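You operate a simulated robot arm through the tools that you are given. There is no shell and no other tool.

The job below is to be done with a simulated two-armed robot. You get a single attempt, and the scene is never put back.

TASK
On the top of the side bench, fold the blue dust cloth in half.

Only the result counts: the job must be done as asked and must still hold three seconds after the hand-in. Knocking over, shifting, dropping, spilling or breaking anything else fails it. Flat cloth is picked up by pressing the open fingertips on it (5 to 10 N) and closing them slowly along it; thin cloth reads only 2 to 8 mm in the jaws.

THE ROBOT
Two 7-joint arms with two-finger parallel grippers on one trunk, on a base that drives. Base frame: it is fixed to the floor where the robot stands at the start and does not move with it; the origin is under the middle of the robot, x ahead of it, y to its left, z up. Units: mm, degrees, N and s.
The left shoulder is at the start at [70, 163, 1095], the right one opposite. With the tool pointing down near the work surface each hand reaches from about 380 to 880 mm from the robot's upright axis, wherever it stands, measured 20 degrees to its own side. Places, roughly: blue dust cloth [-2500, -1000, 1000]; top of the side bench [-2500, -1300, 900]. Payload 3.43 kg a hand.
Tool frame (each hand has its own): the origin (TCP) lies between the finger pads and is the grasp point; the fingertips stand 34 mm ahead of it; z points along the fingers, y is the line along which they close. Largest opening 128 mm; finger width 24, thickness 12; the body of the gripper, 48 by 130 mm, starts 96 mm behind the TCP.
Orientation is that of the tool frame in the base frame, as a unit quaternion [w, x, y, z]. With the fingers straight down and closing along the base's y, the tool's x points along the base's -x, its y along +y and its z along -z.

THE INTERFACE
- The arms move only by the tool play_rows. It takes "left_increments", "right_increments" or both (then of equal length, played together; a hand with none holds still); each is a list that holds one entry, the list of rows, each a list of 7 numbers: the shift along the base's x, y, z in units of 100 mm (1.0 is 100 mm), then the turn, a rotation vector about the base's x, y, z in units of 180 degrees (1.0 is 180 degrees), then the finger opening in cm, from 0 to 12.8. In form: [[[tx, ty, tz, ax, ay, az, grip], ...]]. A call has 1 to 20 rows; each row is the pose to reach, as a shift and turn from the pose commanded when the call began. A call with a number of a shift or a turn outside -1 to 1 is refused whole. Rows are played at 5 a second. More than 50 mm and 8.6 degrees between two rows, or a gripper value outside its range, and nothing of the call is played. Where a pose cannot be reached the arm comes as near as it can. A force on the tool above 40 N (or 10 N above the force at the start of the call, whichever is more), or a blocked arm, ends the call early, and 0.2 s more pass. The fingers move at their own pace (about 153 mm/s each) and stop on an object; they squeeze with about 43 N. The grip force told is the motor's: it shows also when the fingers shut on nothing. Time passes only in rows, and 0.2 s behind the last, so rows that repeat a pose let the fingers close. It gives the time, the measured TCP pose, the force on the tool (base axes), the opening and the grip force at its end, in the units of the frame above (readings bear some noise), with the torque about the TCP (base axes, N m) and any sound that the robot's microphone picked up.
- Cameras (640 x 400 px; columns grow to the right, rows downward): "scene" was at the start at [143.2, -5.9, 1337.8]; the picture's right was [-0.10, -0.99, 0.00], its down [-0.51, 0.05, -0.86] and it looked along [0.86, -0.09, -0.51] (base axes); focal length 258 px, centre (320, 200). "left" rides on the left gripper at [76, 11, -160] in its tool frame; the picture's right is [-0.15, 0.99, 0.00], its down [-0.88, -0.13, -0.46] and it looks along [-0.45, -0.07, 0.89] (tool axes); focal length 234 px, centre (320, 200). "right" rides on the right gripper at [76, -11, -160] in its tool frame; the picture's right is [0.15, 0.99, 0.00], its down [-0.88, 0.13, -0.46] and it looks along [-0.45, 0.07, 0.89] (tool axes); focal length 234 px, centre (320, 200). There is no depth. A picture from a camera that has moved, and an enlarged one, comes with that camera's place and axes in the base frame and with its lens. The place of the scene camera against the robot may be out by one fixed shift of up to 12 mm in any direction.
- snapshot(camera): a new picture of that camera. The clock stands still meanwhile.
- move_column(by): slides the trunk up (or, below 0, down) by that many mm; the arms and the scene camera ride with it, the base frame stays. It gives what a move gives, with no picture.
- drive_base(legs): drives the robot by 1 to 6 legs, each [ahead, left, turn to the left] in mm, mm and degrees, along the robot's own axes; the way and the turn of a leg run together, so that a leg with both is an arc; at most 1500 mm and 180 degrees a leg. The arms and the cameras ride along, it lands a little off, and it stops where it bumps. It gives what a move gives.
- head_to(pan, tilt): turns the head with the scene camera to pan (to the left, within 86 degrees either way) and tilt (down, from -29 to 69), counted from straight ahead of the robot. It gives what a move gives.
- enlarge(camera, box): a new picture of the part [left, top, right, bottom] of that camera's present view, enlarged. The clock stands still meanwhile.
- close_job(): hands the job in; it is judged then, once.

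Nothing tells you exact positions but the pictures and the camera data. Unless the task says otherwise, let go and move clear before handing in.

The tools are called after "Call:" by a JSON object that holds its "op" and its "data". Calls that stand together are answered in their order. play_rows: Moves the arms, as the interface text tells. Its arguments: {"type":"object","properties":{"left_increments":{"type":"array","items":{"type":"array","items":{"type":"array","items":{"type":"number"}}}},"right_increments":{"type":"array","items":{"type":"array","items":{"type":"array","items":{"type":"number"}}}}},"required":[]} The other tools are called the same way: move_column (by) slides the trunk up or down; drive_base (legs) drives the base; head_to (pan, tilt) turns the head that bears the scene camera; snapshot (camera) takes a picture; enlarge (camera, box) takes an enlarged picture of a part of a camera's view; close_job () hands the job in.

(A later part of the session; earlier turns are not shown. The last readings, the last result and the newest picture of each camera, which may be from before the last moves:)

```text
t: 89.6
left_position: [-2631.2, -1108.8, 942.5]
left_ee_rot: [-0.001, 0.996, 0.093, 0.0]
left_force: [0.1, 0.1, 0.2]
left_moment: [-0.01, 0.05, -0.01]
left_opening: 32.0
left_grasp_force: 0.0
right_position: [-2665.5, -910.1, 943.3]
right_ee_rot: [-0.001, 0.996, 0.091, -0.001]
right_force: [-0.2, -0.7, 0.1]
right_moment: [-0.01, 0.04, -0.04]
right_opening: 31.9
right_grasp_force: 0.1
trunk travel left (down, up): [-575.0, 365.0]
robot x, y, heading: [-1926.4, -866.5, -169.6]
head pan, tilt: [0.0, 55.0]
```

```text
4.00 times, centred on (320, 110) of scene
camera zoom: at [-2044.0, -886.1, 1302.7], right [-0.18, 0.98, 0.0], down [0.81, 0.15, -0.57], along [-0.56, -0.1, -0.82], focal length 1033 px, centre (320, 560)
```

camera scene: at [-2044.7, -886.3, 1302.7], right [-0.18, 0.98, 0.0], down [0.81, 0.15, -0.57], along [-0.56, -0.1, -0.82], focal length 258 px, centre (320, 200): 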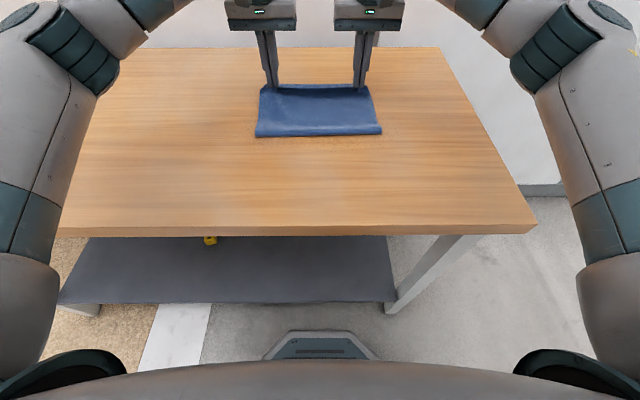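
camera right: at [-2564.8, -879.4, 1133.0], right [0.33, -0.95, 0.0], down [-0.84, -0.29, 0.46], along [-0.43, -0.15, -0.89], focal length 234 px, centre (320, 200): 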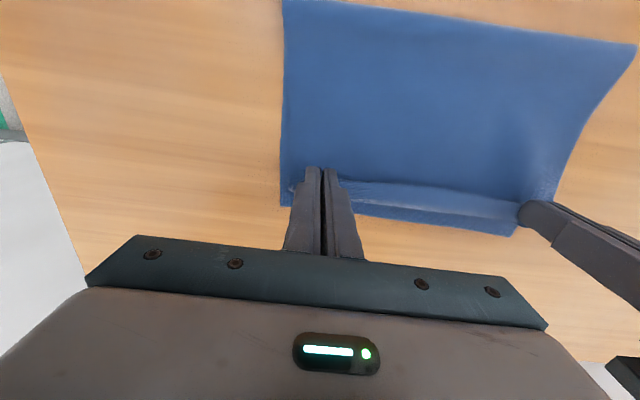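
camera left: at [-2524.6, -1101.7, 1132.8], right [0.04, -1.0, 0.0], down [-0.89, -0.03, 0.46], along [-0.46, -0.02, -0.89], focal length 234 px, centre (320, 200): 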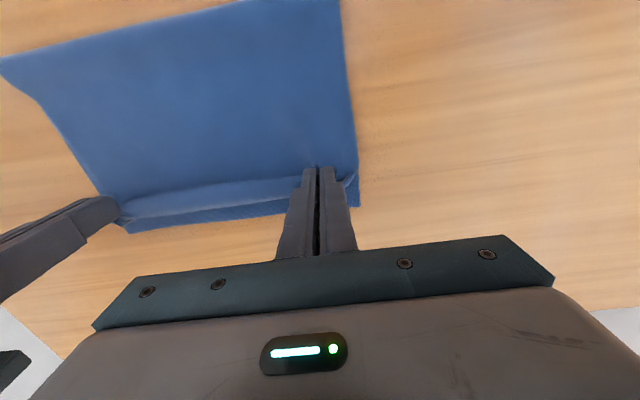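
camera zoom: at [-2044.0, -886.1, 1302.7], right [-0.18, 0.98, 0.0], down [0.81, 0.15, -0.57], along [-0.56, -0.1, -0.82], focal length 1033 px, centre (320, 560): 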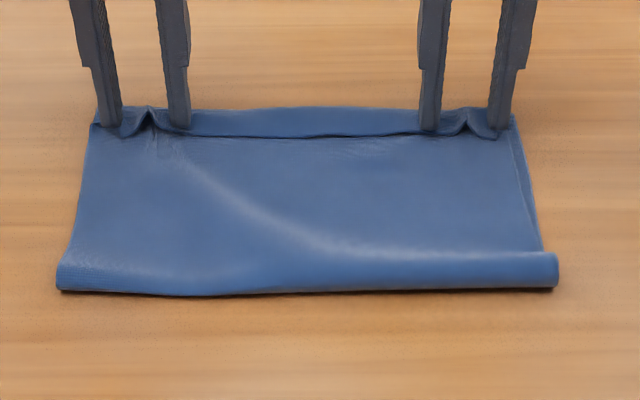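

Released: the cloth is folded, with a 20–27 mm strip of the top edge still turned back toward me. I raise the hands, spread the fingers and set them behind that strip to push it over toward the far edge.

Call:
{"op": "play_rows", "data": {"left_increments": [[[0, 0, 0.2, 0, 0, 0, 3.2], [0, 0, 0.4, 0, 0, 0, 3.2], [0.1, 0.09, 0.5, 0, 0, 0, 5], [0.2, 0.18, 0.5, 0, 0, 0, 7.5], [0.285, 0.265, 0.5, 0, 0, 0, 7.5]]], "right_increments": [[[0, 0, 0.2, 0, 0, 0, 3.2], [0, 0, 0.4, 0, 0, 0, 3.2], [0.11, -0.045, 0.5, 0, 0, 0, 5], [0.22, -0.09, 0.5, 0, 0, 0, 7.5], [0.336, -0.136, 0.5, 0, 0, 0, 7.5]]]}}

Call:
{"op": "enlarge", "data": {"camera": "scene", "box": [240, 60, 400, 160]}}

Call:
{"op": "snapshot", "data": {"camera": "left"}}

Call:
{"op": "snapshot", "data": {"camera": "right"}}

```text
t: 90.8
left_position: [-2602.5, -1084.1, 993.4]
left_ee_rot: [-0.001, 0.996, 0.092, 0.0]
left_force: [0.0, -0.4, 0.2]
left_moment: [0.0, -0.01, 0.03]
left_opening: 74.9
left_grasp_force: 0.0
right_position: [-2631.2, -924.3, 992.8]
right_ee_rot: [0.0, 0.996, 0.091, 0.0]
right_force: [-0.1, 1.3, 0.3]
right_moment: [-0.03, -0.02, -0.01]
right_opening: 75.1
right_grasp_force: 0.0
trunk travel left (down, up): [-575.0, 365.0]
robot x, y, heading: [-1926.5, -866.1, -169.4]
head pan, tilt: [0.0, 55.0]
```

```text
4.00 times, centred on (320, 110) of scene
camera zoom: at [-2043.6, -886.0, 1302.8], right [-0.18, 0.98, 0.0], down [0.81, 0.15, -0.57], along [-0.56, -0.1, -0.82], focal length 1033 px, centre (320, 560)
```

zoom: 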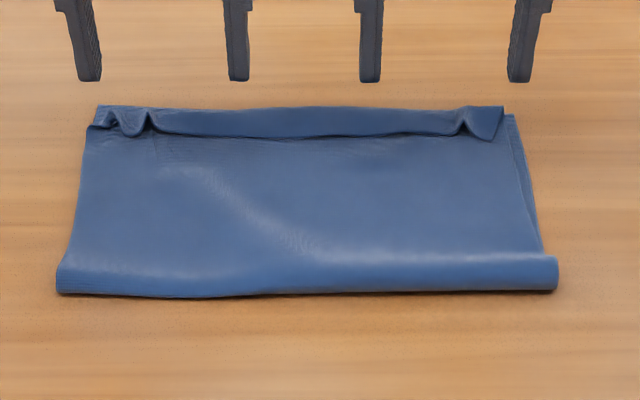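

```text
taken
camera left: at [-2524.8, -1080.2, 1153.0], right [0.04, -1.0, 0.0], down [-0.89, -0.03, 0.46], along [-0.46, -0.02, -0.89], focal length 234 px, centre (320, 200)
```

left: 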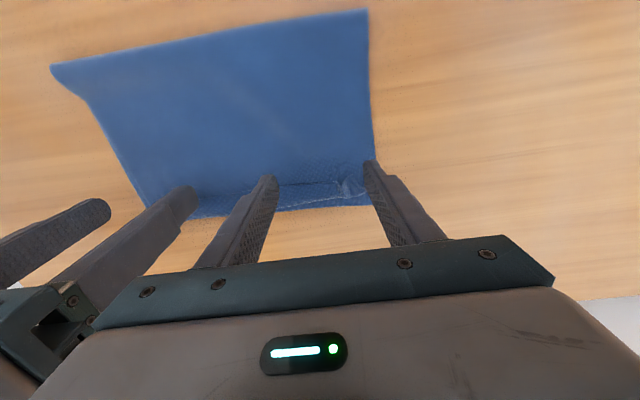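

```text
taken
camera right: at [-2558.9, -898.0, 1152.6], right [0.32, -0.95, 0.0], down [-0.84, -0.29, 0.46], along [-0.43, -0.15, -0.89], focal length 234 px, centre (320, 200)
```

right: 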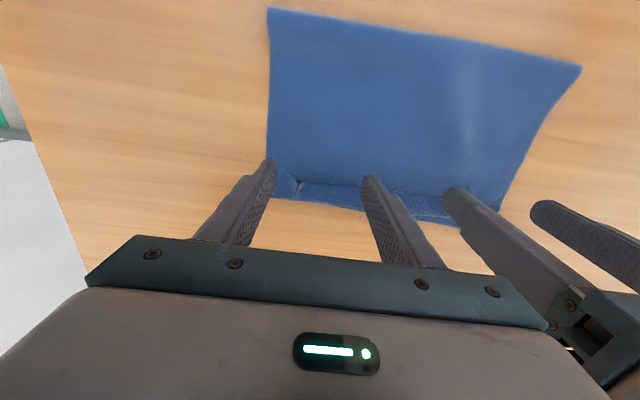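

The turned-back strip runs from about 727 to 758 mm. The four fingertips stand behind it at 704 mm; I lower them to just above the cloth.

Call:
{"op": "play_rows", "data": {"left_increments": [[[0, 0, -0.2, 0, 0, 0, 7.5], [0, 0, -0.4, 0, 0, 0, 7.5], [0, 0, -0.5, 0, 0, 0, 7.5], [0, 0, -0.53, 0, 0, 0, 7.5]]], "right_increments": [[[0, 0, -0.2, 0, 0, 0, 7.5], [0, 0, -0.4, 0, 0, 0, 7.5], [0, 0, -0.5, 0, 0, 0, 7.5], [0, 0, -0.53, 0, 0, 0, 7.5]]]}}

Call:
{"op": "enlarge", "data": {"camera": "scene", "box": [240, 60, 400, 160]}}

Call:
{"op": "enlarge", "data": {"camera": "left", "box": [140, 110, 420, 250]}}

Call:
{"op": "enlarge", "data": {"camera": "right", "box": [220, 110, 500, 250]}}

```text
t: 91.8
left_position: [-2602.0, -1084.5, 940.0]
left_ee_rot: [-0.001, 0.996, 0.093, 0.0]
left_force: [0.4, 0.1, -0.1]
left_moment: [-0.01, -0.03, 0.0]
left_opening: 75.3
left_grasp_force: 0.0
right_position: [-2632.0, -923.8, 940.2]
right_ee_rot: [0.0, 0.996, 0.092, 0.0]
right_force: [0.0, 0.4, 0.7]
right_moment: [0.01, 0.0, 0.0]
right_opening: 74.8
right_grasp_force: 0.1
trunk travel left (down, up): [-575.0, 365.0]
robot x, y, heading: [-1924.6, -866.6, -169.4]
head pan, tilt: [0.0, 55.0]
```

```text
4.00 times, centred on (320, 110) of scene
camera zoom: at [-2044.0, -886.1, 1302.7], right [-0.18, 0.98, 0.0], down [0.81, 0.15, -0.57], along [-0.56, -0.1, -0.82], focal length 1033 px, centre (320, 560)
```

zoom: 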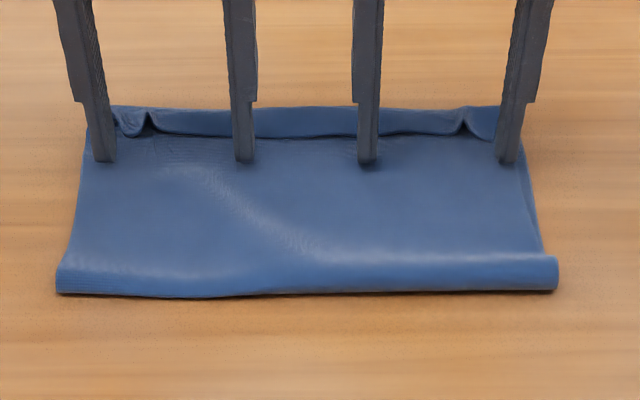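

```text
2.29 times, centred on (280, 180) of left
camera zoom: at [-2525.3, -1080.5, 1099.8], right [0.04, -1.0, 0.0], down [-0.89, -0.03, 0.46], along [-0.46, -0.02, -0.89], focal length 535 px, centre (411, 246)
```

zoom: 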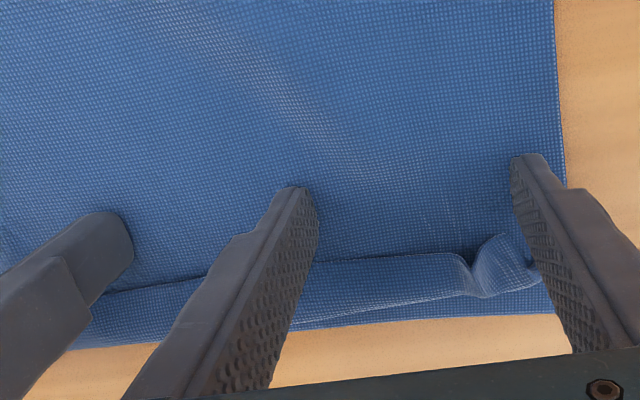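

```text
2.29 times, centred on (360, 180) of right
camera zoom: at [-2559.3, -897.8, 1099.7], right [0.32, -0.95, 0.0], down [-0.84, -0.29, 0.46], along [-0.43, -0.15, -0.89], focal length 535 px, centre (229, 246)
```

zoom: 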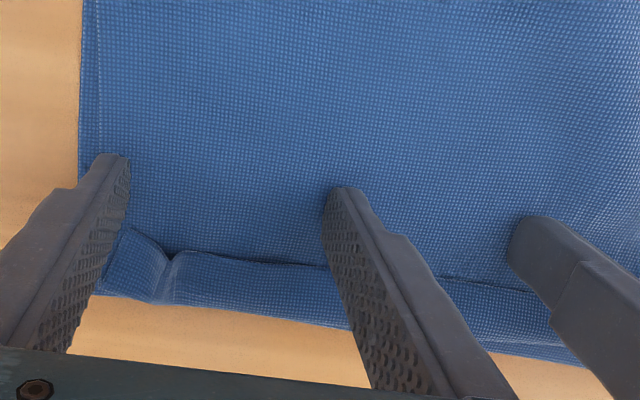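

Call:
{"op": "play_rows", "data": {"left_increments": [[[0, 0, -0.01, 0, 0, 0, 7.5], [0, 0, -0.02, 0, 0, 0, 7.5], [0, 0, -0.02, 0, 0, 0, 7.5]]], "right_increments": [[[0, 0, -0.01, 0, 0, 0, 7.5], [0, 0, -0.02, 0, 0, 0, 7.5], [0, 0, -0.02, 0, 0, 0, 7.5]]]}}

```text
t: 92.6
left_position: [-2601.9, -1084.2, 938.9]
left_ee_rot: [-0.001, 0.996, 0.092, 0.0]
left_force: [-0.4, 0.4, 0.0]
left_moment: [0.01, -0.01, -0.01]
left_opening: 75.0
left_grasp_force: 0.0
right_position: [-2631.9, -924.3, 938.4]
right_ee_rot: [0.0, 0.996, 0.091, -0.001]
right_force: [0.9, 0.3, 0.7]
right_moment: [-0.01, 0.0, 0.01]
right_opening: 75.1
right_grasp_force: 0.1
trunk travel left (down, up): [-575.0, 365.0]
robot x, y, heading: [-1925.9, -866.1, -169.6]
head pan, tilt: [0.0, 55.0]
```

Not yet touching; I go 1.2 mm lower and push slowly ahead to catch the strip's free edge.

Call:
{"op": "play_rows", "data": {"left_increments": [[[0, 0, -0.012, 0, 0, 0, 7.5], [-0.039, -0.007, -0.012, 0, 0, 0, 7.5], [-0.079, -0.015, -0.012, 0, 0, 0, 7.5], [-0.118, -0.022, -0.012, 0, 0, 0, 7.5], [-0.157, -0.029, -0.012, 0, 0, 0, 7.5], [-0.197, -0.036, -0.012, 0, 0, 0, 7.5], [-0.236, -0.044, -0.012, 0, 0, 0, 7.5]]], "right_increments": [[[0, 0, -0.012, 0, 0, 0, 7.5], [-0.039, -0.007, -0.012, 0, 0, 0, 7.5], [-0.079, -0.015, -0.012, 0, 0, 0, 7.5], [-0.118, -0.022, -0.012, 0, 0, 0, 7.5], [-0.157, -0.029, -0.012, 0, 0, 0, 7.5], [-0.197, -0.036, -0.012, 0, 0, 0, 7.5], [-0.236, -0.044, -0.012, 0, 0, 0, 7.5]]]}}

Call:
{"op": "enlarge", "data": {"camera": "scene", "box": [240, 60, 400, 160]}}

Call:
{"op": "enlarge", "data": {"camera": "left", "box": [140, 110, 420, 250]}}

Call:
{"op": "enlarge", "data": {"camera": "right", "box": [220, 110, 500, 250]}}

```text
t: 94.2
left_position: [-2625.3, -1089.5, 937.0]
left_ee_rot: [-0.001, 0.996, 0.092, 0.0]
left_force: [-0.1, 0.1, 0.4]
left_moment: [-0.01, -0.01, 0.0]
left_opening: 74.9
left_grasp_force: 0.1
right_position: [-2655.5, -928.7, 936.6]
right_ee_rot: [0.0, 0.996, 0.091, 0.0]
right_force: [1.3, 0.4, 1.7]
right_moment: [0.07, -0.01, -0.02]
right_opening: 75.1
right_grasp_force: 0.1
trunk travel left (down, up): [-575.0, 365.0]
robot x, y, heading: [-1928.1, -865.5, -169.2]
head pan, tilt: [0.0, 55.0]
```

```text
4.00 times, centred on (320, 110) of scene
camera zoom: at [-2043.8, -886.1, 1302.8], right [-0.18, 0.98, 0.0], down [0.81, 0.15, -0.57], along [-0.56, -0.1, -0.82], focal length 1033 px, centre (320, 560)
```

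zoom: 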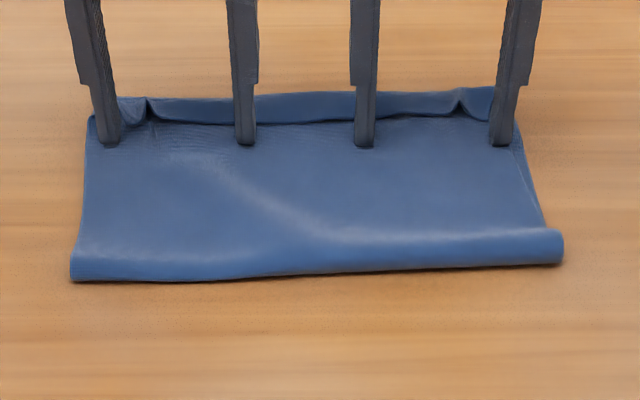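

```text
2.29 times, centred on (280, 180) of left
camera zoom: at [-2548.8, -1085.1, 1096.8], right [0.04, -1.0, 0.0], down [-0.89, -0.03, 0.46], along [-0.46, -0.02, -0.89], focal length 535 px, centre (411, 246)
```

zoom: 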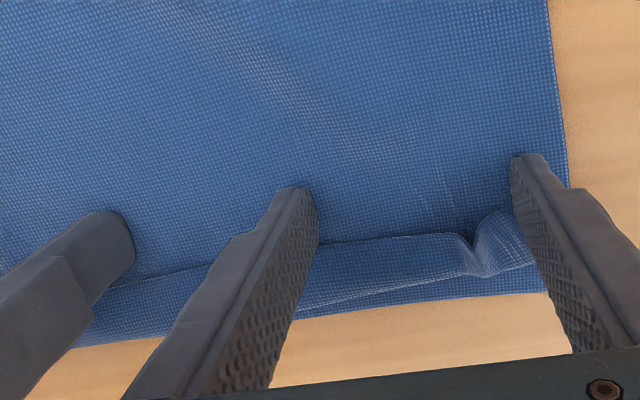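

```text
2.29 times, centred on (360, 180) of right
camera zoom: at [-2582.5, -902.9, 1096.4], right [0.32, -0.95, 0.0], down [-0.84, -0.29, 0.46], along [-0.43, -0.15, -0.89], focal length 535 px, centre (229, 246)
```

zoom: 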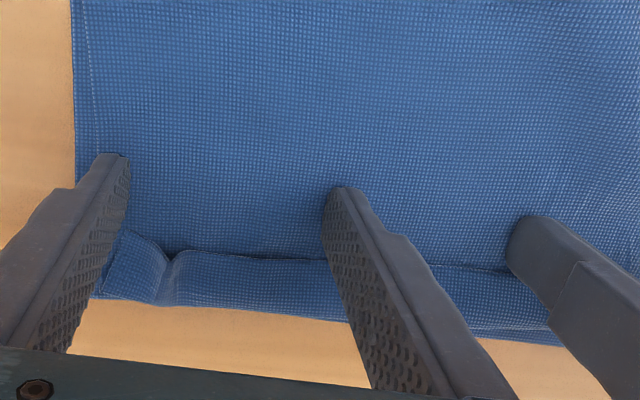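

The light touch slid the whole folded cloth ahead a little instead of flipping the strip, so it needs anchoring. First I use that same light touch to slide the cloth back about 40 mm toward me.

Call:
{"op": "play_rows", "data": {"left_increments": [[[0, 0, 0.1, 0, 0, 0, 7.5], [0.19, 0.035, 0.1, 0, 0, 0, 7.5], [0.37, 0.068, 0.1, 0, 0, 0, 7.5], [0.37, 0.068, 0.03, 0, 0, 0, 7.5], [0.37, 0.068, 0.005, 0, 0, 0, 7.5], [0.37, 0.068, -0.002, 0, 0, 0, 7.5]]], "right_increments": [[[0, 0, 0.1, 0, 0, 0, 7.5], [0.19, 0.035, 0.1, 0, 0, 0, 7.5], [0.37, 0.068, 0.1, 0, 0, 0, 7.5], [0.37, 0.068, 0.03, 0, 0, 0, 7.5], [0.37, 0.068, 0.005, 0, 0, 0, 7.5], [0.37, 0.068, -0.002, 0, 0, 0, 7.5]]]}}

Call:
{"op": "enlarge", "data": {"camera": "scene", "box": [240, 60, 400, 160]}}

```text
t: 95.6
left_position: [-2588.6, -1082.3, 937.6]
left_ee_rot: [-0.001, 0.996, 0.093, 0.0]
left_force: [0.4, 0.0, 1.4]
left_moment: [0.02, -0.02, 0.0]
left_opening: 75.0
left_grasp_force: 0.0
right_position: [-2617.7, -920.3, 936.3]
right_ee_rot: [0.0, 0.996, 0.092, 0.0]
right_force: [-0.2, -0.5, 1.1]
right_moment: [0.01, 0.01, -0.01]
right_opening: 74.9
right_grasp_force: 0.0
trunk travel left (down, up): [-575.0, 365.0]
robot x, y, heading: [-1927.0, -863.9, -169.5]
head pan, tilt: [0.0, 55.0]
```

```text
4.00 times, centred on (320, 110) of scene
camera zoom: at [-2044.1, -886.1, 1302.8], right [-0.18, 0.98, 0.0], down [0.81, 0.15, -0.57], along [-0.56, -0.1, -0.82], focal length 1033 px, centre (320, 560)
```

zoom: 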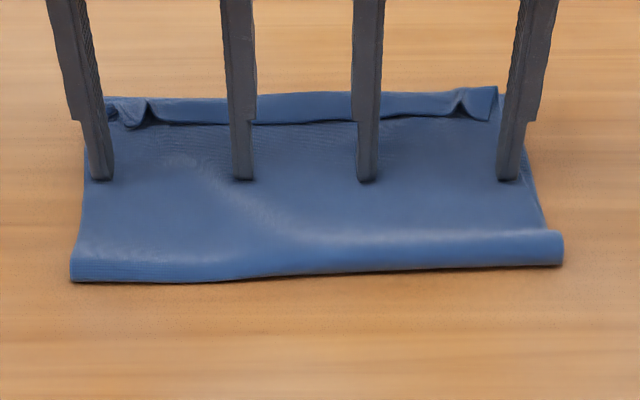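

Call:
{"op": "play_rows", "data": {"left_increments": [[[0, 0, -0.003, 0, 0, 0, 7.5], [0.059, 0.011, -0.003, 0, 0, 0, 7.5], [0.118, 0.022, -0.003, 0, 0, 0, 7.5], [0.177, 0.033, -0.003, 0, 0, 0, 7.5], [0.236, 0.043, -0.003, 0, 0, 0, 7.5], [0.295, 0.054, -0.003, 0, 0, 0, 7.5], [0.354, 0.065, -0.003, 0, 0, 0, 7.5]]], "right_increments": [[[0, 0, -0.003, 0, 0, 0, 7.5], [0.073, 0.0135, -0.003, 0, 0, 0, 7.5], [0.146, 0.027, -0.003, 0, 0, 0, 7.5], [0.219, 0.04, -0.003, 0, 0, 0, 7.5], [0.292, 0.054, -0.003, 0, 0, 0, 7.5], [0.365, 0.067, -0.003, 0, 0, 0, 7.5], [0.438, 0.081, -0.003, 0, 0, 0, 7.5]]]}}

Call:
{"op": "enlarge", "data": {"camera": "scene", "box": [240, 60, 400, 160]}}

```text
t: 97.2
left_position: [-2553.2, -1074.7, 937.0]
left_ee_rot: [-0.001, 0.996, 0.092, 0.0]
left_force: [-0.5, 0.0, 0.4]
left_moment: [-0.07, -0.02, 0.0]
left_opening: 74.8
left_grasp_force: 0.0
right_position: [-2573.9, -912.5, 936.2]
right_ee_rot: [0.0, 0.996, 0.092, 0.0]
right_force: [-0.7, -0.5, 2.5]
right_moment: [0.09, 0.05, 0.03]
right_opening: 75.0
right_grasp_force: 0.1
trunk travel left (down, up): [-575.0, 365.0]
robot x, y, heading: [-1928.3, -868.0, -169.8]
head pan, tilt: [0.0, 55.0]
```

```text
4.00 times, centred on (320, 110) of scene
camera zoom: at [-2043.5, -886.0, 1302.8], right [-0.18, 0.98, 0.0], down [0.81, 0.15, -0.57], along [-0.56, -0.1, -0.82], focal length 1033 px, centre (320, 560)
```

zoom: 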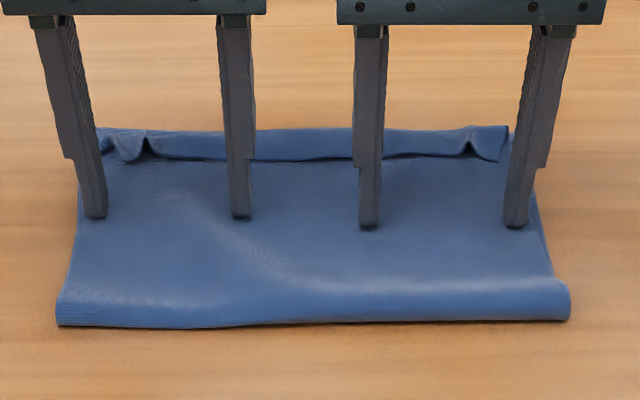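

The cloth slid back as a whole, neatly. Now I anchor it with the right hand and bring the left fingers behind the strip, one of them right at the raised pucker.

Call:
{"op": "play_rows", "data": {"left_increments": [[[0, 0, 0.15, 0, 0, 0, 7.5], [-0.1, 0.06, 0.15, 0, 0, 0, 7.0], [-0.274, 0.161, 0.15, 0, 0, 0, 7.0], [-0.274, 0.161, 0.05, 0, 0, 0, 7.0], [-0.274, 0.161, 0.02, 0, 0, 0, 7.0], [-0.274, 0.161, 0.015, 0, 0, 0, 7.0]]], "right_increments": [[[0, 0, 0.05, 0, 0, 0, 7.5], [-0.014, 0.074, 0.05, 0, 0, 0, 7.5], [-0.014, 0.074, 0.03, 0, 0, 0, 7.5], [-0.014, 0.074, 0.01, 0, 0, 0, 7.5], [-0.014, 0.074, 0.0, 0, 0, 0, 7.5], [-0.014, 0.074, -0.005, 0, 0, 0, 7.5]]]}}

Call:
{"op": "enlarge", "data": {"camera": "scene", "box": [240, 60, 400, 160]}}

Call:
{"op": "enlarge", "data": {"camera": "left", "box": [140, 110, 420, 250]}}

```text
t: 98.6
left_position: [-2579.8, -1059.9, 938.1]
left_ee_rot: [-0.001, 0.996, 0.093, 0.001]
left_force: [-0.6, -0.1, 0.5]
left_moment: [0.01, -0.01, 0.01]
left_opening: 70.0
left_grasp_force: 0.1
right_position: [-2576.8, -905.2, 936.5]
right_ee_rot: [0.0, 0.996, 0.091, -0.001]
right_force: [-1.0, 0.6, 4.9]
right_moment: [0.17, 0.07, 0.01]
right_opening: 75.1
right_grasp_force: 0.2
trunk travel left (down, up): [-575.0, 365.0]
robot x, y, heading: [-1928.8, -864.6, -169.3]
head pan, tilt: [0.0, 55.0]
```

```text
4.00 times, centred on (320, 110) of scene
camera zoom: at [-2043.6, -886.3, 1302.8], right [-0.18, 0.98, 0.0], down [0.81, 0.15, -0.57], along [-0.56, -0.1, -0.82], focal length 1033 px, centre (320, 560)
```

zoom: 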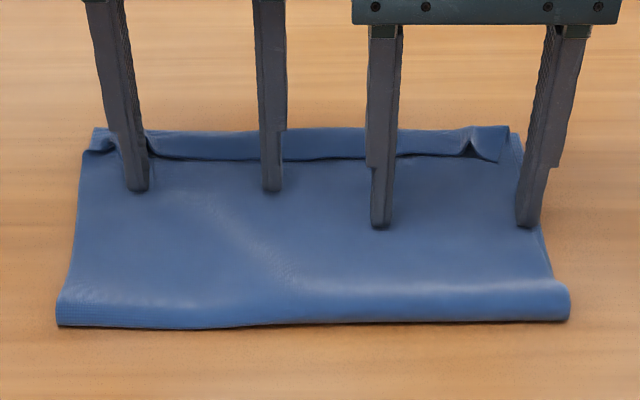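

```text
2.29 times, centred on (280, 180) of left
camera zoom: at [-2503.5, -1055.8, 1097.4], right [0.04, -1.0, 0.0], down [-0.89, -0.03, 0.46], along [-0.46, -0.02, -0.89], focal length 535 px, centre (411, 246)
```

zoom: 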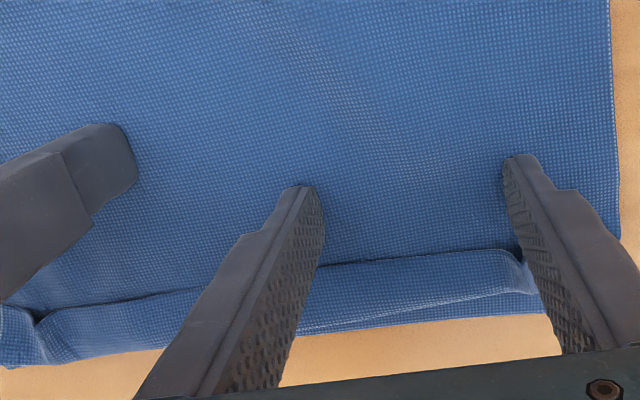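

Call:
{"op": "play_rows", "data": {"left_increments": [[[0, 0, 0, 0, 0, 0, 7.0], [-0.039, -0.007, 0, 0, 0, 0, 7.0], [-0.079, -0.015, 0, 0, 0, 0, 7.0], [-0.118, -0.022, 0, 0, 0, 0, 7.0], [-0.157, -0.029, 0, 0, 0, 0, 7.0], [-0.197, -0.036, 0, 0, 0, 0, 7.0], [-0.236, -0.044, 0, 0, 0, 0, 7.0], [-0.275, -0.051, 0, 0, 0, 0, 7.0]]], "right_increments": [[[0, 0, -0.004, 0, 0, 0, 7.5], [0, 0, -0.004, 0, 0, 0, 7.5], [0, 0, -0.004, 0, 0, 0, 7.5], [0, 0, -0.004, 0, 0, 0, 7.5], [0, 0, -0.004, 0, 0, 0, 7.5], [0, 0, -0.004, 0, 0, 0, 7.5], [0, 0, -0.004, 0, 0, 0, 7.5], [0, 0, -0.004, 0, 0, 0, 7.5]]]}}

Call:
{"op": "enlarge", "data": {"camera": "scene", "box": [240, 60, 400, 160]}}

Call:
{"op": "enlarge", "data": {"camera": "left", "box": [140, 110, 420, 250]}}

```text
t: 100.4
left_position: [-2608.3, -1063.0, 939.7]
left_ee_rot: [-0.002, 0.996, 0.092, -0.002]
left_force: [0.5, 0.0, 0.3]
left_moment: [0.0, 0.03, 0.01]
left_opening: 70.1
left_grasp_force: 0.0
right_position: [-2575.7, -905.4, 935.1]
right_ee_rot: [0.0, 0.996, 0.092, 0.0]
right_force: [-3.7, -0.9, 13.0]
right_moment: [0.42, 0.21, 0.11]
right_opening: 75.2
right_grasp_force: 0.2
trunk travel left (down, up): [-575.0, 365.0]
robot x, y, heading: [-1923.8, -867.4, -169.5]
head pan, tilt: [0.0, 55.0]
```

```text
4.00 times, centred on (320, 110) of scene
camera zoom: at [-2043.1, -886.1, 1302.9], right [-0.18, 0.98, 0.0], down [0.81, 0.15, -0.57], along [-0.56, -0.1, -0.82], focal length 1033 px, centre (320, 560)
```

zoom: 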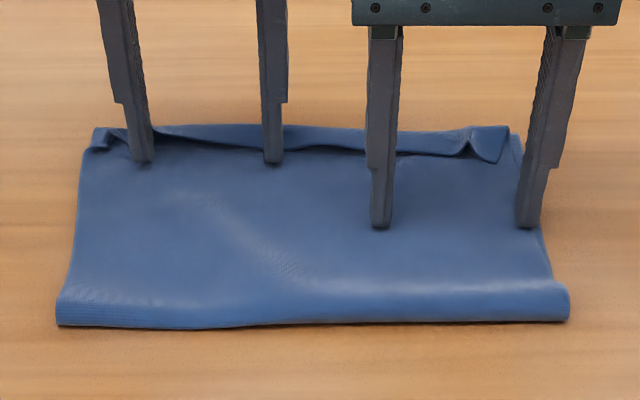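

```text
2.29 times, centred on (280, 180) of left
camera zoom: at [-2530.7, -1060.7, 1098.2], right [0.04, -1.0, 0.0], down [-0.89, -0.03, 0.46], along [-0.46, -0.02, -0.89], focal length 535 px, centre (411, 246)
```

zoom: 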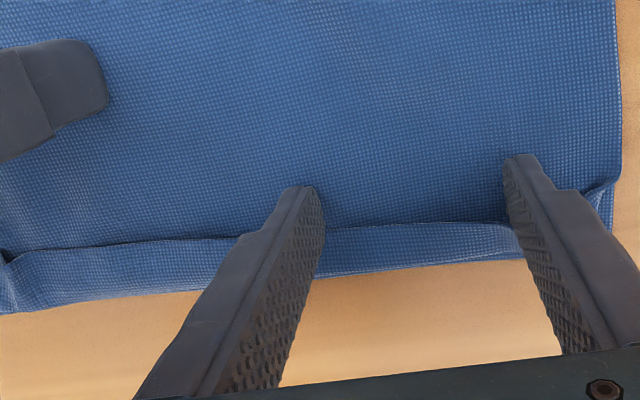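

The anchor works: the cloth stays put while the fingers push the strip's free edge over. I continue, rising slightly.

Call:
{"op": "play_rows", "data": {"left_increments": [[[-0.039, -0.007, 0.005, 0, 0, 0, 7.0], [-0.079, -0.015, 0.01, 0, 0, 0, 7.0], [-0.118, -0.022, 0.015, 0, 0, 0, 7.0], [-0.157, -0.029, 0.02, 0, 0, 0, 7.0], [-0.197, -0.036, 0.03, 0, 0, 0, 7.0], [-0.236, -0.044, 0.04, 0, 0, 0, 7.0]]]}}

Call:
{"op": "enlarge", "data": {"camera": "scene", "box": [240, 60, 400, 160]}}

Call:
{"op": "enlarge", "data": {"camera": "left", "box": [140, 110, 420, 250]}}

```text
t: 101.8
left_position: [-2631.5, -1069.2, 943.2]
left_ee_rot: [-0.001, 0.996, 0.091, -0.001]
left_force: [0.8, -0.7, 0.1]
left_moment: [0.04, 0.04, 0.0]
left_opening: 70.1
left_grasp_force: 0.0
right_position: [-2575.1, -905.4, 935.9]
right_ee_rot: [0.0, 0.996, 0.092, -0.001]
right_force: [-4.0, -0.5, 14.6]
right_moment: [0.49, 0.21, 0.07]
right_opening: 75.2
right_grasp_force: 0.0
trunk travel left (down, up): [-575.0, 365.0]
robot x, y, heading: [-1928.7, -862.9, -169.3]
head pan, tilt: [0.0, 55.0]
```

```text
4.00 times, centred on (320, 110) of scene
camera zoom: at [-2042.9, -886.1, 1302.9], right [-0.18, 0.98, 0.0], down [0.81, 0.15, -0.57], along [-0.56, -0.1, -0.82], focal length 1033 px, centre (320, 560)
```

zoom: 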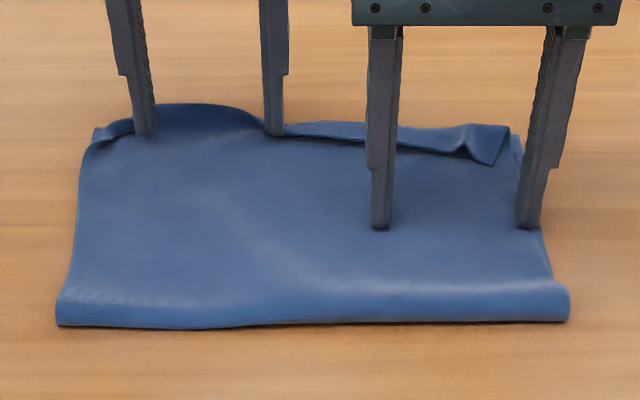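

```text
2.29 times, centred on (280, 180) of left
camera zoom: at [-2554.2, -1064.9, 1101.6], right [0.04, -1.0, 0.0], down [-0.89, -0.03, 0.46], along [-0.46, -0.02, -0.89], focal length 535 px, centre (411, 246)
```

zoom: 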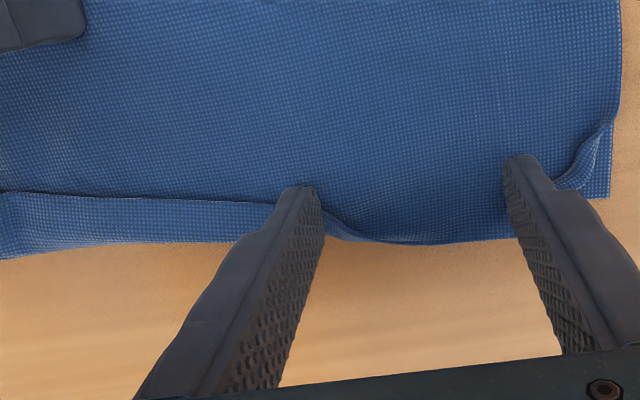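

The strip between the left fingers has flipped open. I push a bit further, then work along the rest.

Call:
{"op": "play_rows", "data": {"left_increments": [[[-0.039, -0.007, 0.0, 0, 0, 0, 7.0], [-0.079, -0.015, 0.01, 0, 0, 0, 7.0], [-0.118, -0.022, 0.02, 0, 0, 0, 7.0], [-0.157, -0.029, 0.03, 0, 0, 0, 7.0], [-0.197, -0.036, 0.04, 0, 0, 0, 7.0]]]}}

Call:
{"op": "enlarge", "data": {"camera": "scene", "box": [240, 60, 400, 160]}}

Call:
{"op": "enlarge", "data": {"camera": "left", "box": [140, 110, 420, 250]}}

```text
t: 103.0
left_position: [-2650.3, -1072.4, 946.6]
left_ee_rot: [-0.001, 0.996, 0.092, -0.001]
left_force: [-0.2, -0.3, 0.9]
left_moment: [-0.02, -0.01, -0.03]
left_opening: 69.9
left_grasp_force: 0.1
right_position: [-2575.5, -905.5, 936.7]
right_ee_rot: [0.001, 0.996, 0.091, -0.001]
right_force: [-3.5, -1.4, 14.5]
right_moment: [0.49, 0.21, 0.1]
right_opening: 74.9
right_grasp_force: 0.0
trunk travel left (down, up): [-575.0, 365.0]
robot x, y, heading: [-1924.7, -866.8, -169.4]
head pan, tilt: [0.0, 55.0]
```

```text
4.00 times, centred on (320, 110) of scene
camera zoom: at [-2042.9, -886.0, 1302.9], right [-0.18, 0.98, 0.0], down [0.81, 0.15, -0.57], along [-0.56, -0.1, -0.82], focal length 1033 px, centre (320, 560)
```

zoom: 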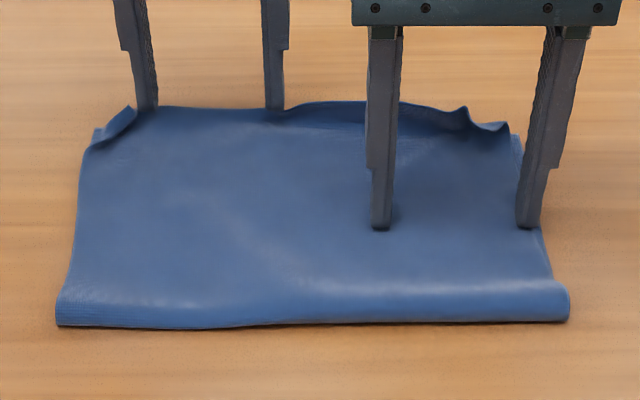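

```text
2.29 times, centred on (280, 180) of left
camera zoom: at [-2573.8, -1068.7, 1106.1], right [0.04, -1.0, 0.0], down [-0.89, -0.03, 0.46], along [-0.46, -0.02, -0.89], focal length 535 px, centre (411, 246)
```

zoom: 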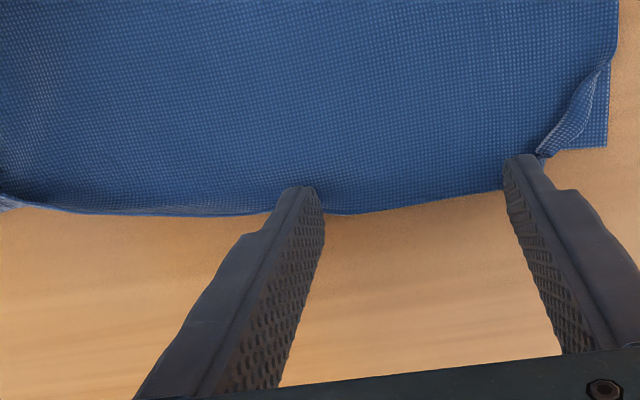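

Nearly the whole strip has flipped over; only the two corners remain curled. I lift the left hand to look.

Call:
{"op": "play_rows", "data": {"left_increments": [[[-0.02, -0.004, 0.1, 0, 0, 0, 7.0], [-0.02, -0.004, 0.3, 0, 0, 0, 7.0], [-0.02, -0.004, 0.5, 0, 0, 0, 7.0]]]}}

Call:
{"op": "enlarge", "data": {"camera": "scene", "box": [240, 60, 400, 160]}}

Call:
{"op": "snapshot", "data": {"camera": "left"}}

Call:
{"op": "snapshot", "data": {"camera": "right"}}

```text
t: 103.8
left_position: [-2651.6, -1072.3, 997.5]
left_ee_rot: [-0.001, 0.996, 0.092, -0.001]
left_force: [-0.1, -0.3, -0.2]
left_moment: [-0.02, 0.0, 0.01]
left_opening: 69.9
left_grasp_force: 0.0
right_position: [-2575.7, -906.3, 936.2]
right_ee_rot: [0.0, 0.996, 0.092, -0.001]
right_force: [-2.9, -1.0, 13.6]
right_moment: [0.53, 0.18, 0.07]
right_opening: 75.0
right_grasp_force: 0.1
trunk travel left (down, up): [-575.0, 365.0]
robot x, y, heading: [-1924.6, -868.4, -169.4]
head pan, tilt: [0.0, 55.0]
```

```text
4.00 times, centred on (320, 110) of scene
camera zoom: at [-2042.6, -885.9, 1302.9], right [-0.18, 0.98, 0.0], down [0.81, 0.15, -0.57], along [-0.56, -0.1, -0.82], focal length 1033 px, centre (320, 560)
```

zoom: 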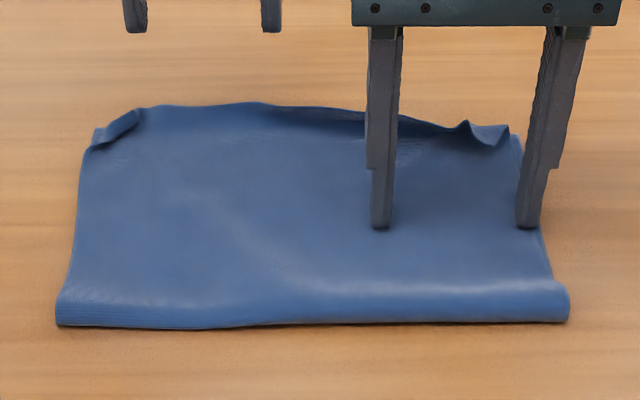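

```text
taken
camera left: at [-2575.9, -1069.1, 1156.2], right [0.04, -1.0, 0.0], down [-0.89, -0.03, 0.46], along [-0.46, -0.02, -0.89], focal length 234 px, centre (320, 200)
```

left: 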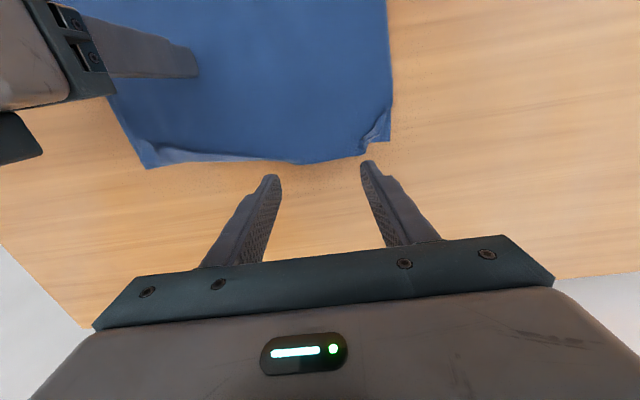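

```text
taken
camera right: at [-2502.4, -880.3, 1095.8], right [0.32, -0.95, 0.0], down [-0.84, -0.29, 0.46], along [-0.43, -0.15, -0.89], focal length 234 px, centre (320, 200)
```

right: 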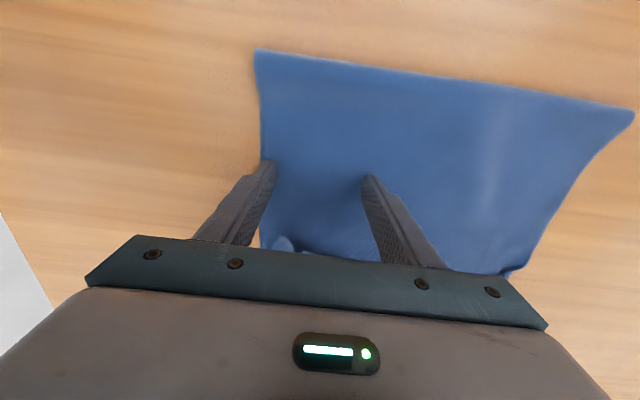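

Only the two far corners are still tucked. I enlarge both to plan the pushes.

Call:
{"op": "enlarge", "data": {"camera": "left", "box": [300, 80, 430, 180]}}

Call:
{"op": "enlarge", "data": {"camera": "left", "box": [120, 80, 320, 200]}}

Call:
{"op": "enlarge", "data": {"camera": "scene", "box": [250, 75, 300, 110]}}

```text
4.00 times, centred on (365, 130) of left
camera zoom: at [-2575.9, -1069.1, 1156.2], right [0.04, -1.0, 0.0], down [-0.89, -0.03, 0.46], along [-0.46, -0.02, -0.89], focal length 937 px, centre (140, 480)
```

zoom: 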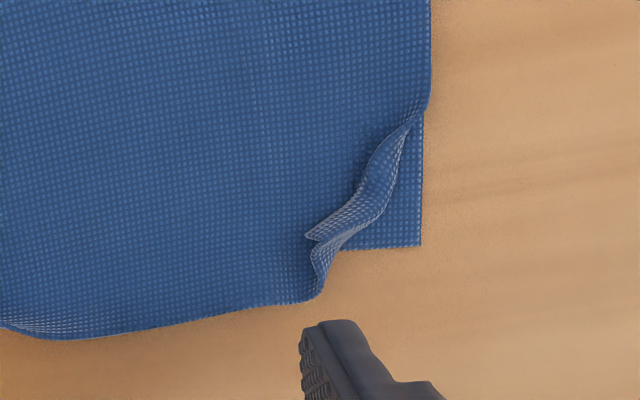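

```text
3.20 times, centred on (220, 140) of left
camera zoom: at [-2575.9, -1069.1, 1156.2], right [0.04, -1.0, 0.0], down [-0.89, -0.03, 0.46], along [-0.46, -0.02, -0.89], focal length 749 px, centre (640, 392)
```

zoom: 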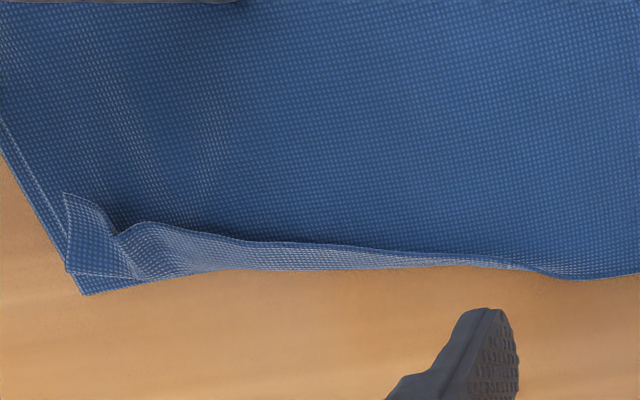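

```text
11.43 times, centred on (275, 92) of scene
camera zoom: at [-2042.6, -885.9, 1302.9], right [-0.18, 0.98, 0.0], down [0.81, 0.15, -0.57], along [-0.56, -0.1, -0.82], focal length 2951 px, centre (834, 1429)
```

zoom: 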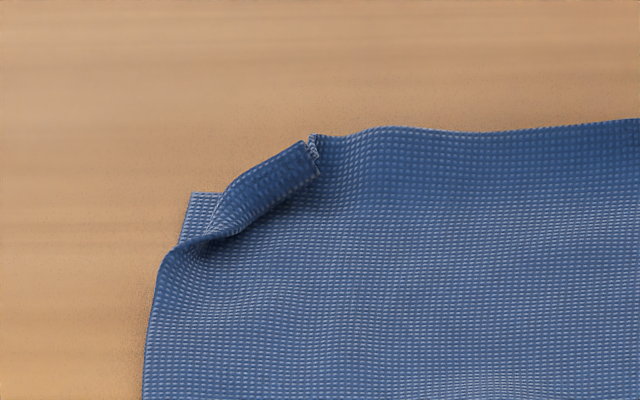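

The left corner's tip is tucked at about (735, 116) while its proper place is about (755, 147). With closed fingers I go behind it and push it diagonally outward-ahead, the right hand still anchoring.

Call:
{"op": "play_rows", "data": {"left_increments": [[[0.12, -0.05, 0, 0, 0, 0, 3], [0.25, -0.1, 0, 0, 0, 0, 0], [0.367, -0.15, -0.1, 0, 0, 0, 0], [0.367, -0.15, -0.35, 0, 0, 0, 0], [0.367, -0.15, -0.52, 0, 0, 0, 0], [0.367, -0.15, -0.575, 0, 0, 0, 0], [0.367, -0.15, -0.587, 0, 0, 0, 0]]]}}

Call:
{"op": "enlarge", "data": {"camera": "left", "box": [260, 110, 420, 210]}}

Call:
{"op": "enlarge", "data": {"camera": "scene", "box": [250, 75, 330, 125]}}

```text
t: 105.4
left_position: [-2616.5, -1088.4, 937.6]
left_ee_rot: [0.0, 0.996, 0.092, 0.0]
left_force: [-0.8, 0.2, 0.0]
left_moment: [0.02, -0.02, -0.02]
left_opening: 0.0
left_grasp_force: 33.2
right_position: [-2575.4, -905.2, 936.5]
right_ee_rot: [0.001, 0.996, 0.092, -0.001]
right_force: [-0.6, -0.5, 13.4]
right_moment: [0.43, 0.15, 0.03]
right_opening: 75.3
right_grasp_force: 0.6
trunk travel left (down, up): [-575.0, 365.0]
robot x, y, heading: [-1929.8, -868.2, -169.6]
head pan, tilt: [0.0, 55.0]
```

```text
4.00 times, centred on (340, 160) of left
camera zoom: at [-2538.9, -1083.6, 1097.2], right [0.04, -1.0, 0.0], down [-0.89, -0.03, 0.46], along [-0.46, -0.02, -0.89], focal length 937 px, centre (240, 360)
```

zoom: 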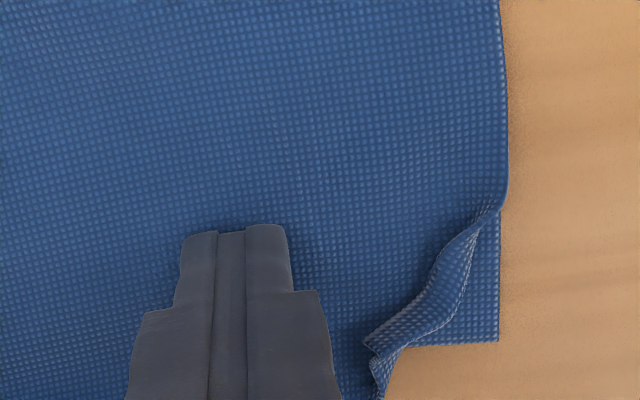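

```text
8.00 times, centred on (290, 100) of scene
camera zoom: at [-2042.7, -886.1, 1302.9], right [-0.18, 0.98, 0.0], down [0.81, 0.15, -0.57], along [-0.56, -0.1, -0.82], focal length 2066 px, centre (560, 1000)
```

zoom: 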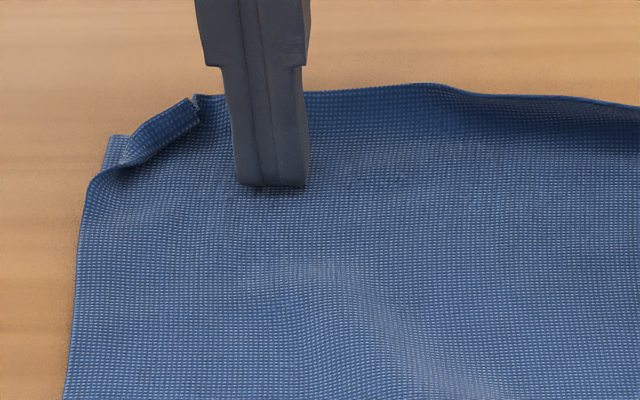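

Call:
{"op": "play_rows", "data": {"left_increments": [[[-0.021, -0.045, 0, 0, 0, 0, 0], [-0.042, -0.091, 0, 0, 0, 0, 0], [-0.063, -0.136, 0, 0, 0, 0, 0], [-0.084, -0.181, 0, 0, 0, 0, 0], [-0.104, -0.226, 0, 0, 0, 0, 0], [-0.125, -0.272, 0, 0, 0, 0, 0], [-0.146, -0.317, 0.003, 0, 0, 0, 0], [-0.167, -0.362, 0.006, 0, 0, 0, 0]]]}}

Call:
{"op": "enlarge", "data": {"camera": "left", "box": [260, 110, 420, 210]}}

Call:
{"op": "enlarge", "data": {"camera": "scene", "box": [250, 75, 330, 125]}}

```text
t: 107.2
left_position: [-2633.4, -1124.3, 939.1]
left_ee_rot: [-0.001, 0.996, 0.092, -0.001]
left_force: [0.2, -0.2, -0.1]
left_moment: [0.02, 0.0, 0.0]
left_opening: 0.0
left_grasp_force: 33.3
right_position: [-2575.9, -905.0, 936.9]
right_ee_rot: [0.0, 0.996, 0.091, -0.001]
right_force: [-1.8, 0.5, 11.8]
right_moment: [0.44, 0.11, 0.01]
right_opening: 75.4
right_grasp_force: 0.5
trunk travel left (down, up): [-575.0, 365.0]
robot x, y, heading: [-1925.7, -865.6, -169.4]
head pan, tilt: [0.0, 55.0]
```

```text
4.00 times, centred on (340, 160) of left
camera zoom: at [-2555.9, -1120.8, 1098.2], right [0.04, -1.0, 0.0], down [-0.89, -0.03, 0.46], along [-0.46, -0.02, -0.89], focal length 937 px, centre (240, 360)
```

zoom: 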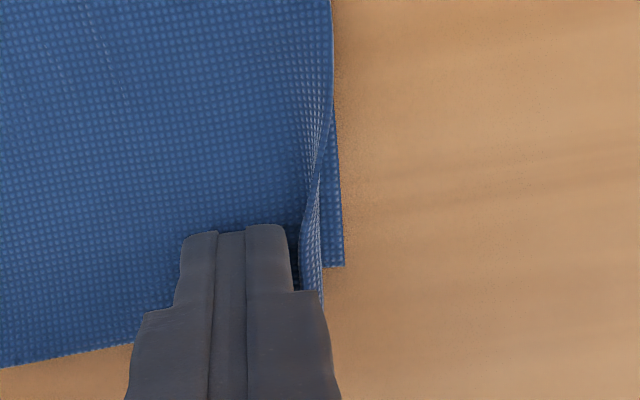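

```text
8.00 times, centred on (290, 100) of scene
camera zoom: at [-2042.7, -886.1, 1302.9], right [-0.18, 0.98, 0.0], down [0.81, 0.15, -0.57], along [-0.56, -0.1, -0.82], focal length 2066 px, centre (560, 1000)
```

zoom: 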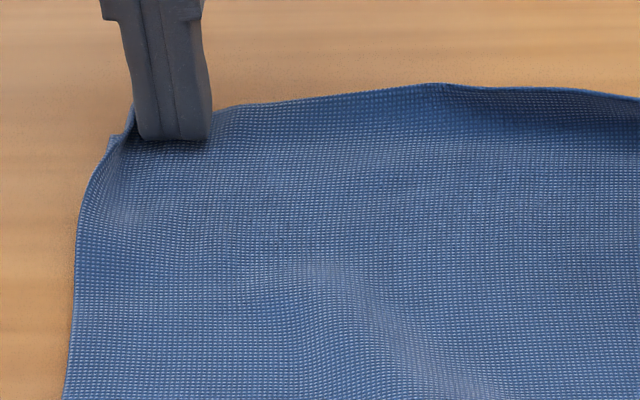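

Working: the corner is standing up against the finger. I push on so that it tips outward.

Call:
{"op": "play_rows", "data": {"left_increments": [[[-0.01, -0.05, 0.005, 0, 0, 0, 0], [-0.02, -0.1, 0.01, 0, 0, 0, 0], [-0.03, -0.15, 0.015, 0, 0, 0, 0], [-0.045, -0.2, 0.02, 0, 0, 0, 0], [-0.06, -0.25, 0.03, 0, 0, 0, 0], [-0.075, -0.3, 0.04, 0, 0, 0, 0]]]}}

Call:
{"op": "enlarge", "data": {"camera": "left", "box": [220, 110, 380, 210]}}

Call:
{"op": "enlarge", "data": {"camera": "scene", "box": [250, 75, 330, 125]}}

```text
t: 108.6
left_position: [-2640.2, -1154.1, 943.9]
left_ee_rot: [-0.001, 0.996, 0.092, -0.001]
left_force: [-0.1, -0.2, 0.6]
left_moment: [0.03, 0.03, 0.01]
left_opening: 0.2
left_grasp_force: 33.1
right_position: [-2575.1, -906.7, 936.1]
right_ee_rot: [0.0, 0.996, 0.092, -0.001]
right_force: [-0.1, 0.8, 11.3]
right_moment: [0.41, 0.09, 0.04]
right_opening: 75.4
right_grasp_force: 0.2
trunk travel left (down, up): [-575.0, 365.0]
robot x, y, heading: [-1925.5, -867.3, -169.5]
head pan, tilt: [0.0, 55.0]
```

```text
4.00 times, centred on (300, 160) of left
camera zoom: at [-2562.9, -1150.3, 1102.5], right [0.04, -1.0, 0.0], down [-0.89, -0.03, 0.46], along [-0.46, -0.02, -0.89], focal length 937 px, centre (400, 360)
```

zoom: 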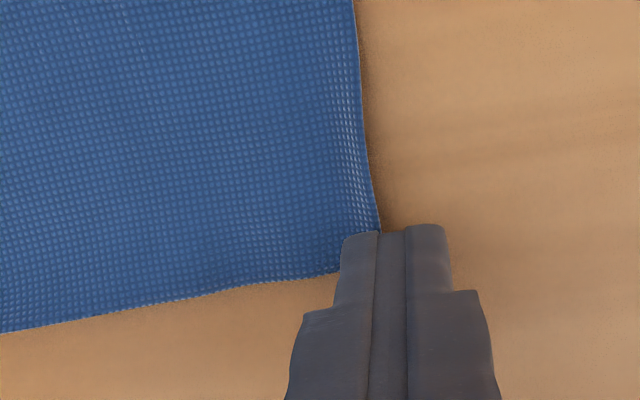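

```text
8.00 times, centred on (290, 100) of scene
camera zoom: at [-2042.7, -886.1, 1302.9], right [-0.18, 0.98, 0.0], down [0.81, 0.15, -0.57], along [-0.56, -0.1, -0.82], focal length 2066 px, centre (560, 1000)
```

zoom: 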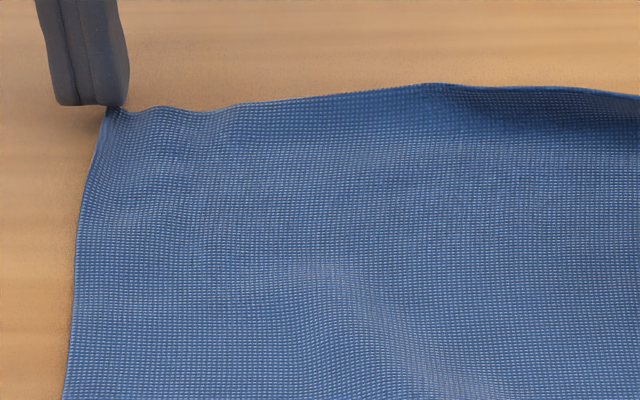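

The left corner now lies open. I swap roles: the left hand goes to anchor the cloth at its left half, then the right hand will clear the rest of the strip.

Call:
{"op": "play_rows", "data": {"left_increments": [[[0, 0, 0.2, 0, 0, 0, 0], [0, 0, 0.4, 0, 0, 0, 1], [0.22, 0.2, 0.4, 0, 0, 0, 3], [0.44, 0.4, 0.4, 0, 0, 0, 5], [0.66, 0.6, 0.4, 0, 0, 0, 7.5], [0.863, 0.779, 0.35, 0, 0, 0, 7.5], [0.863, 0.779, 0.1, 0, 0, 0, 7.5], [0.863, 0.779, 0, 0, 0, 0, 7.5], [0.863, 0.779, -0.05, 0, 0, 0, 7.5], [0.863, 0.779, -0.065, 0, 0, 0, 7.5]]]}}

Call:
{"op": "enlarge", "data": {"camera": "scene", "box": [240, 60, 400, 160]}}

```text
t: 110.8
left_position: [-2554.2, -1075.6, 936.9]
left_ee_rot: [-0.001, 0.996, 0.093, -0.001]
left_force: [-0.2, -0.1, 3.4]
left_moment: [-0.13, -0.05, 0.0]
left_opening: 74.9
left_grasp_force: 0.0
right_position: [-2575.1, -906.4, 936.8]
right_ee_rot: [0.0, 0.996, 0.093, -0.001]
right_force: [-1.4, 0.5, 10.7]
right_moment: [0.36, 0.07, 0.04]
right_opening: 75.0
right_grasp_force: 0.4
trunk travel left (down, up): [-575.0, 365.0]
robot x, y, heading: [-1928.6, -866.3, -169.4]
head pan, tilt: [0.0, 55.0]
```

```text
4.00 times, centred on (320, 110) of scene
camera zoom: at [-2042.6, -885.9, 1302.9], right [-0.18, 0.98, 0.0], down [0.81, 0.15, -0.57], along [-0.56, -0.1, -0.82], focal length 1033 px, centre (320, 560)
```

zoom: 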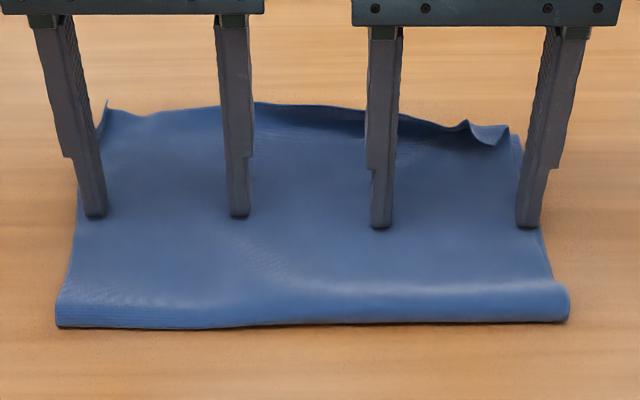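

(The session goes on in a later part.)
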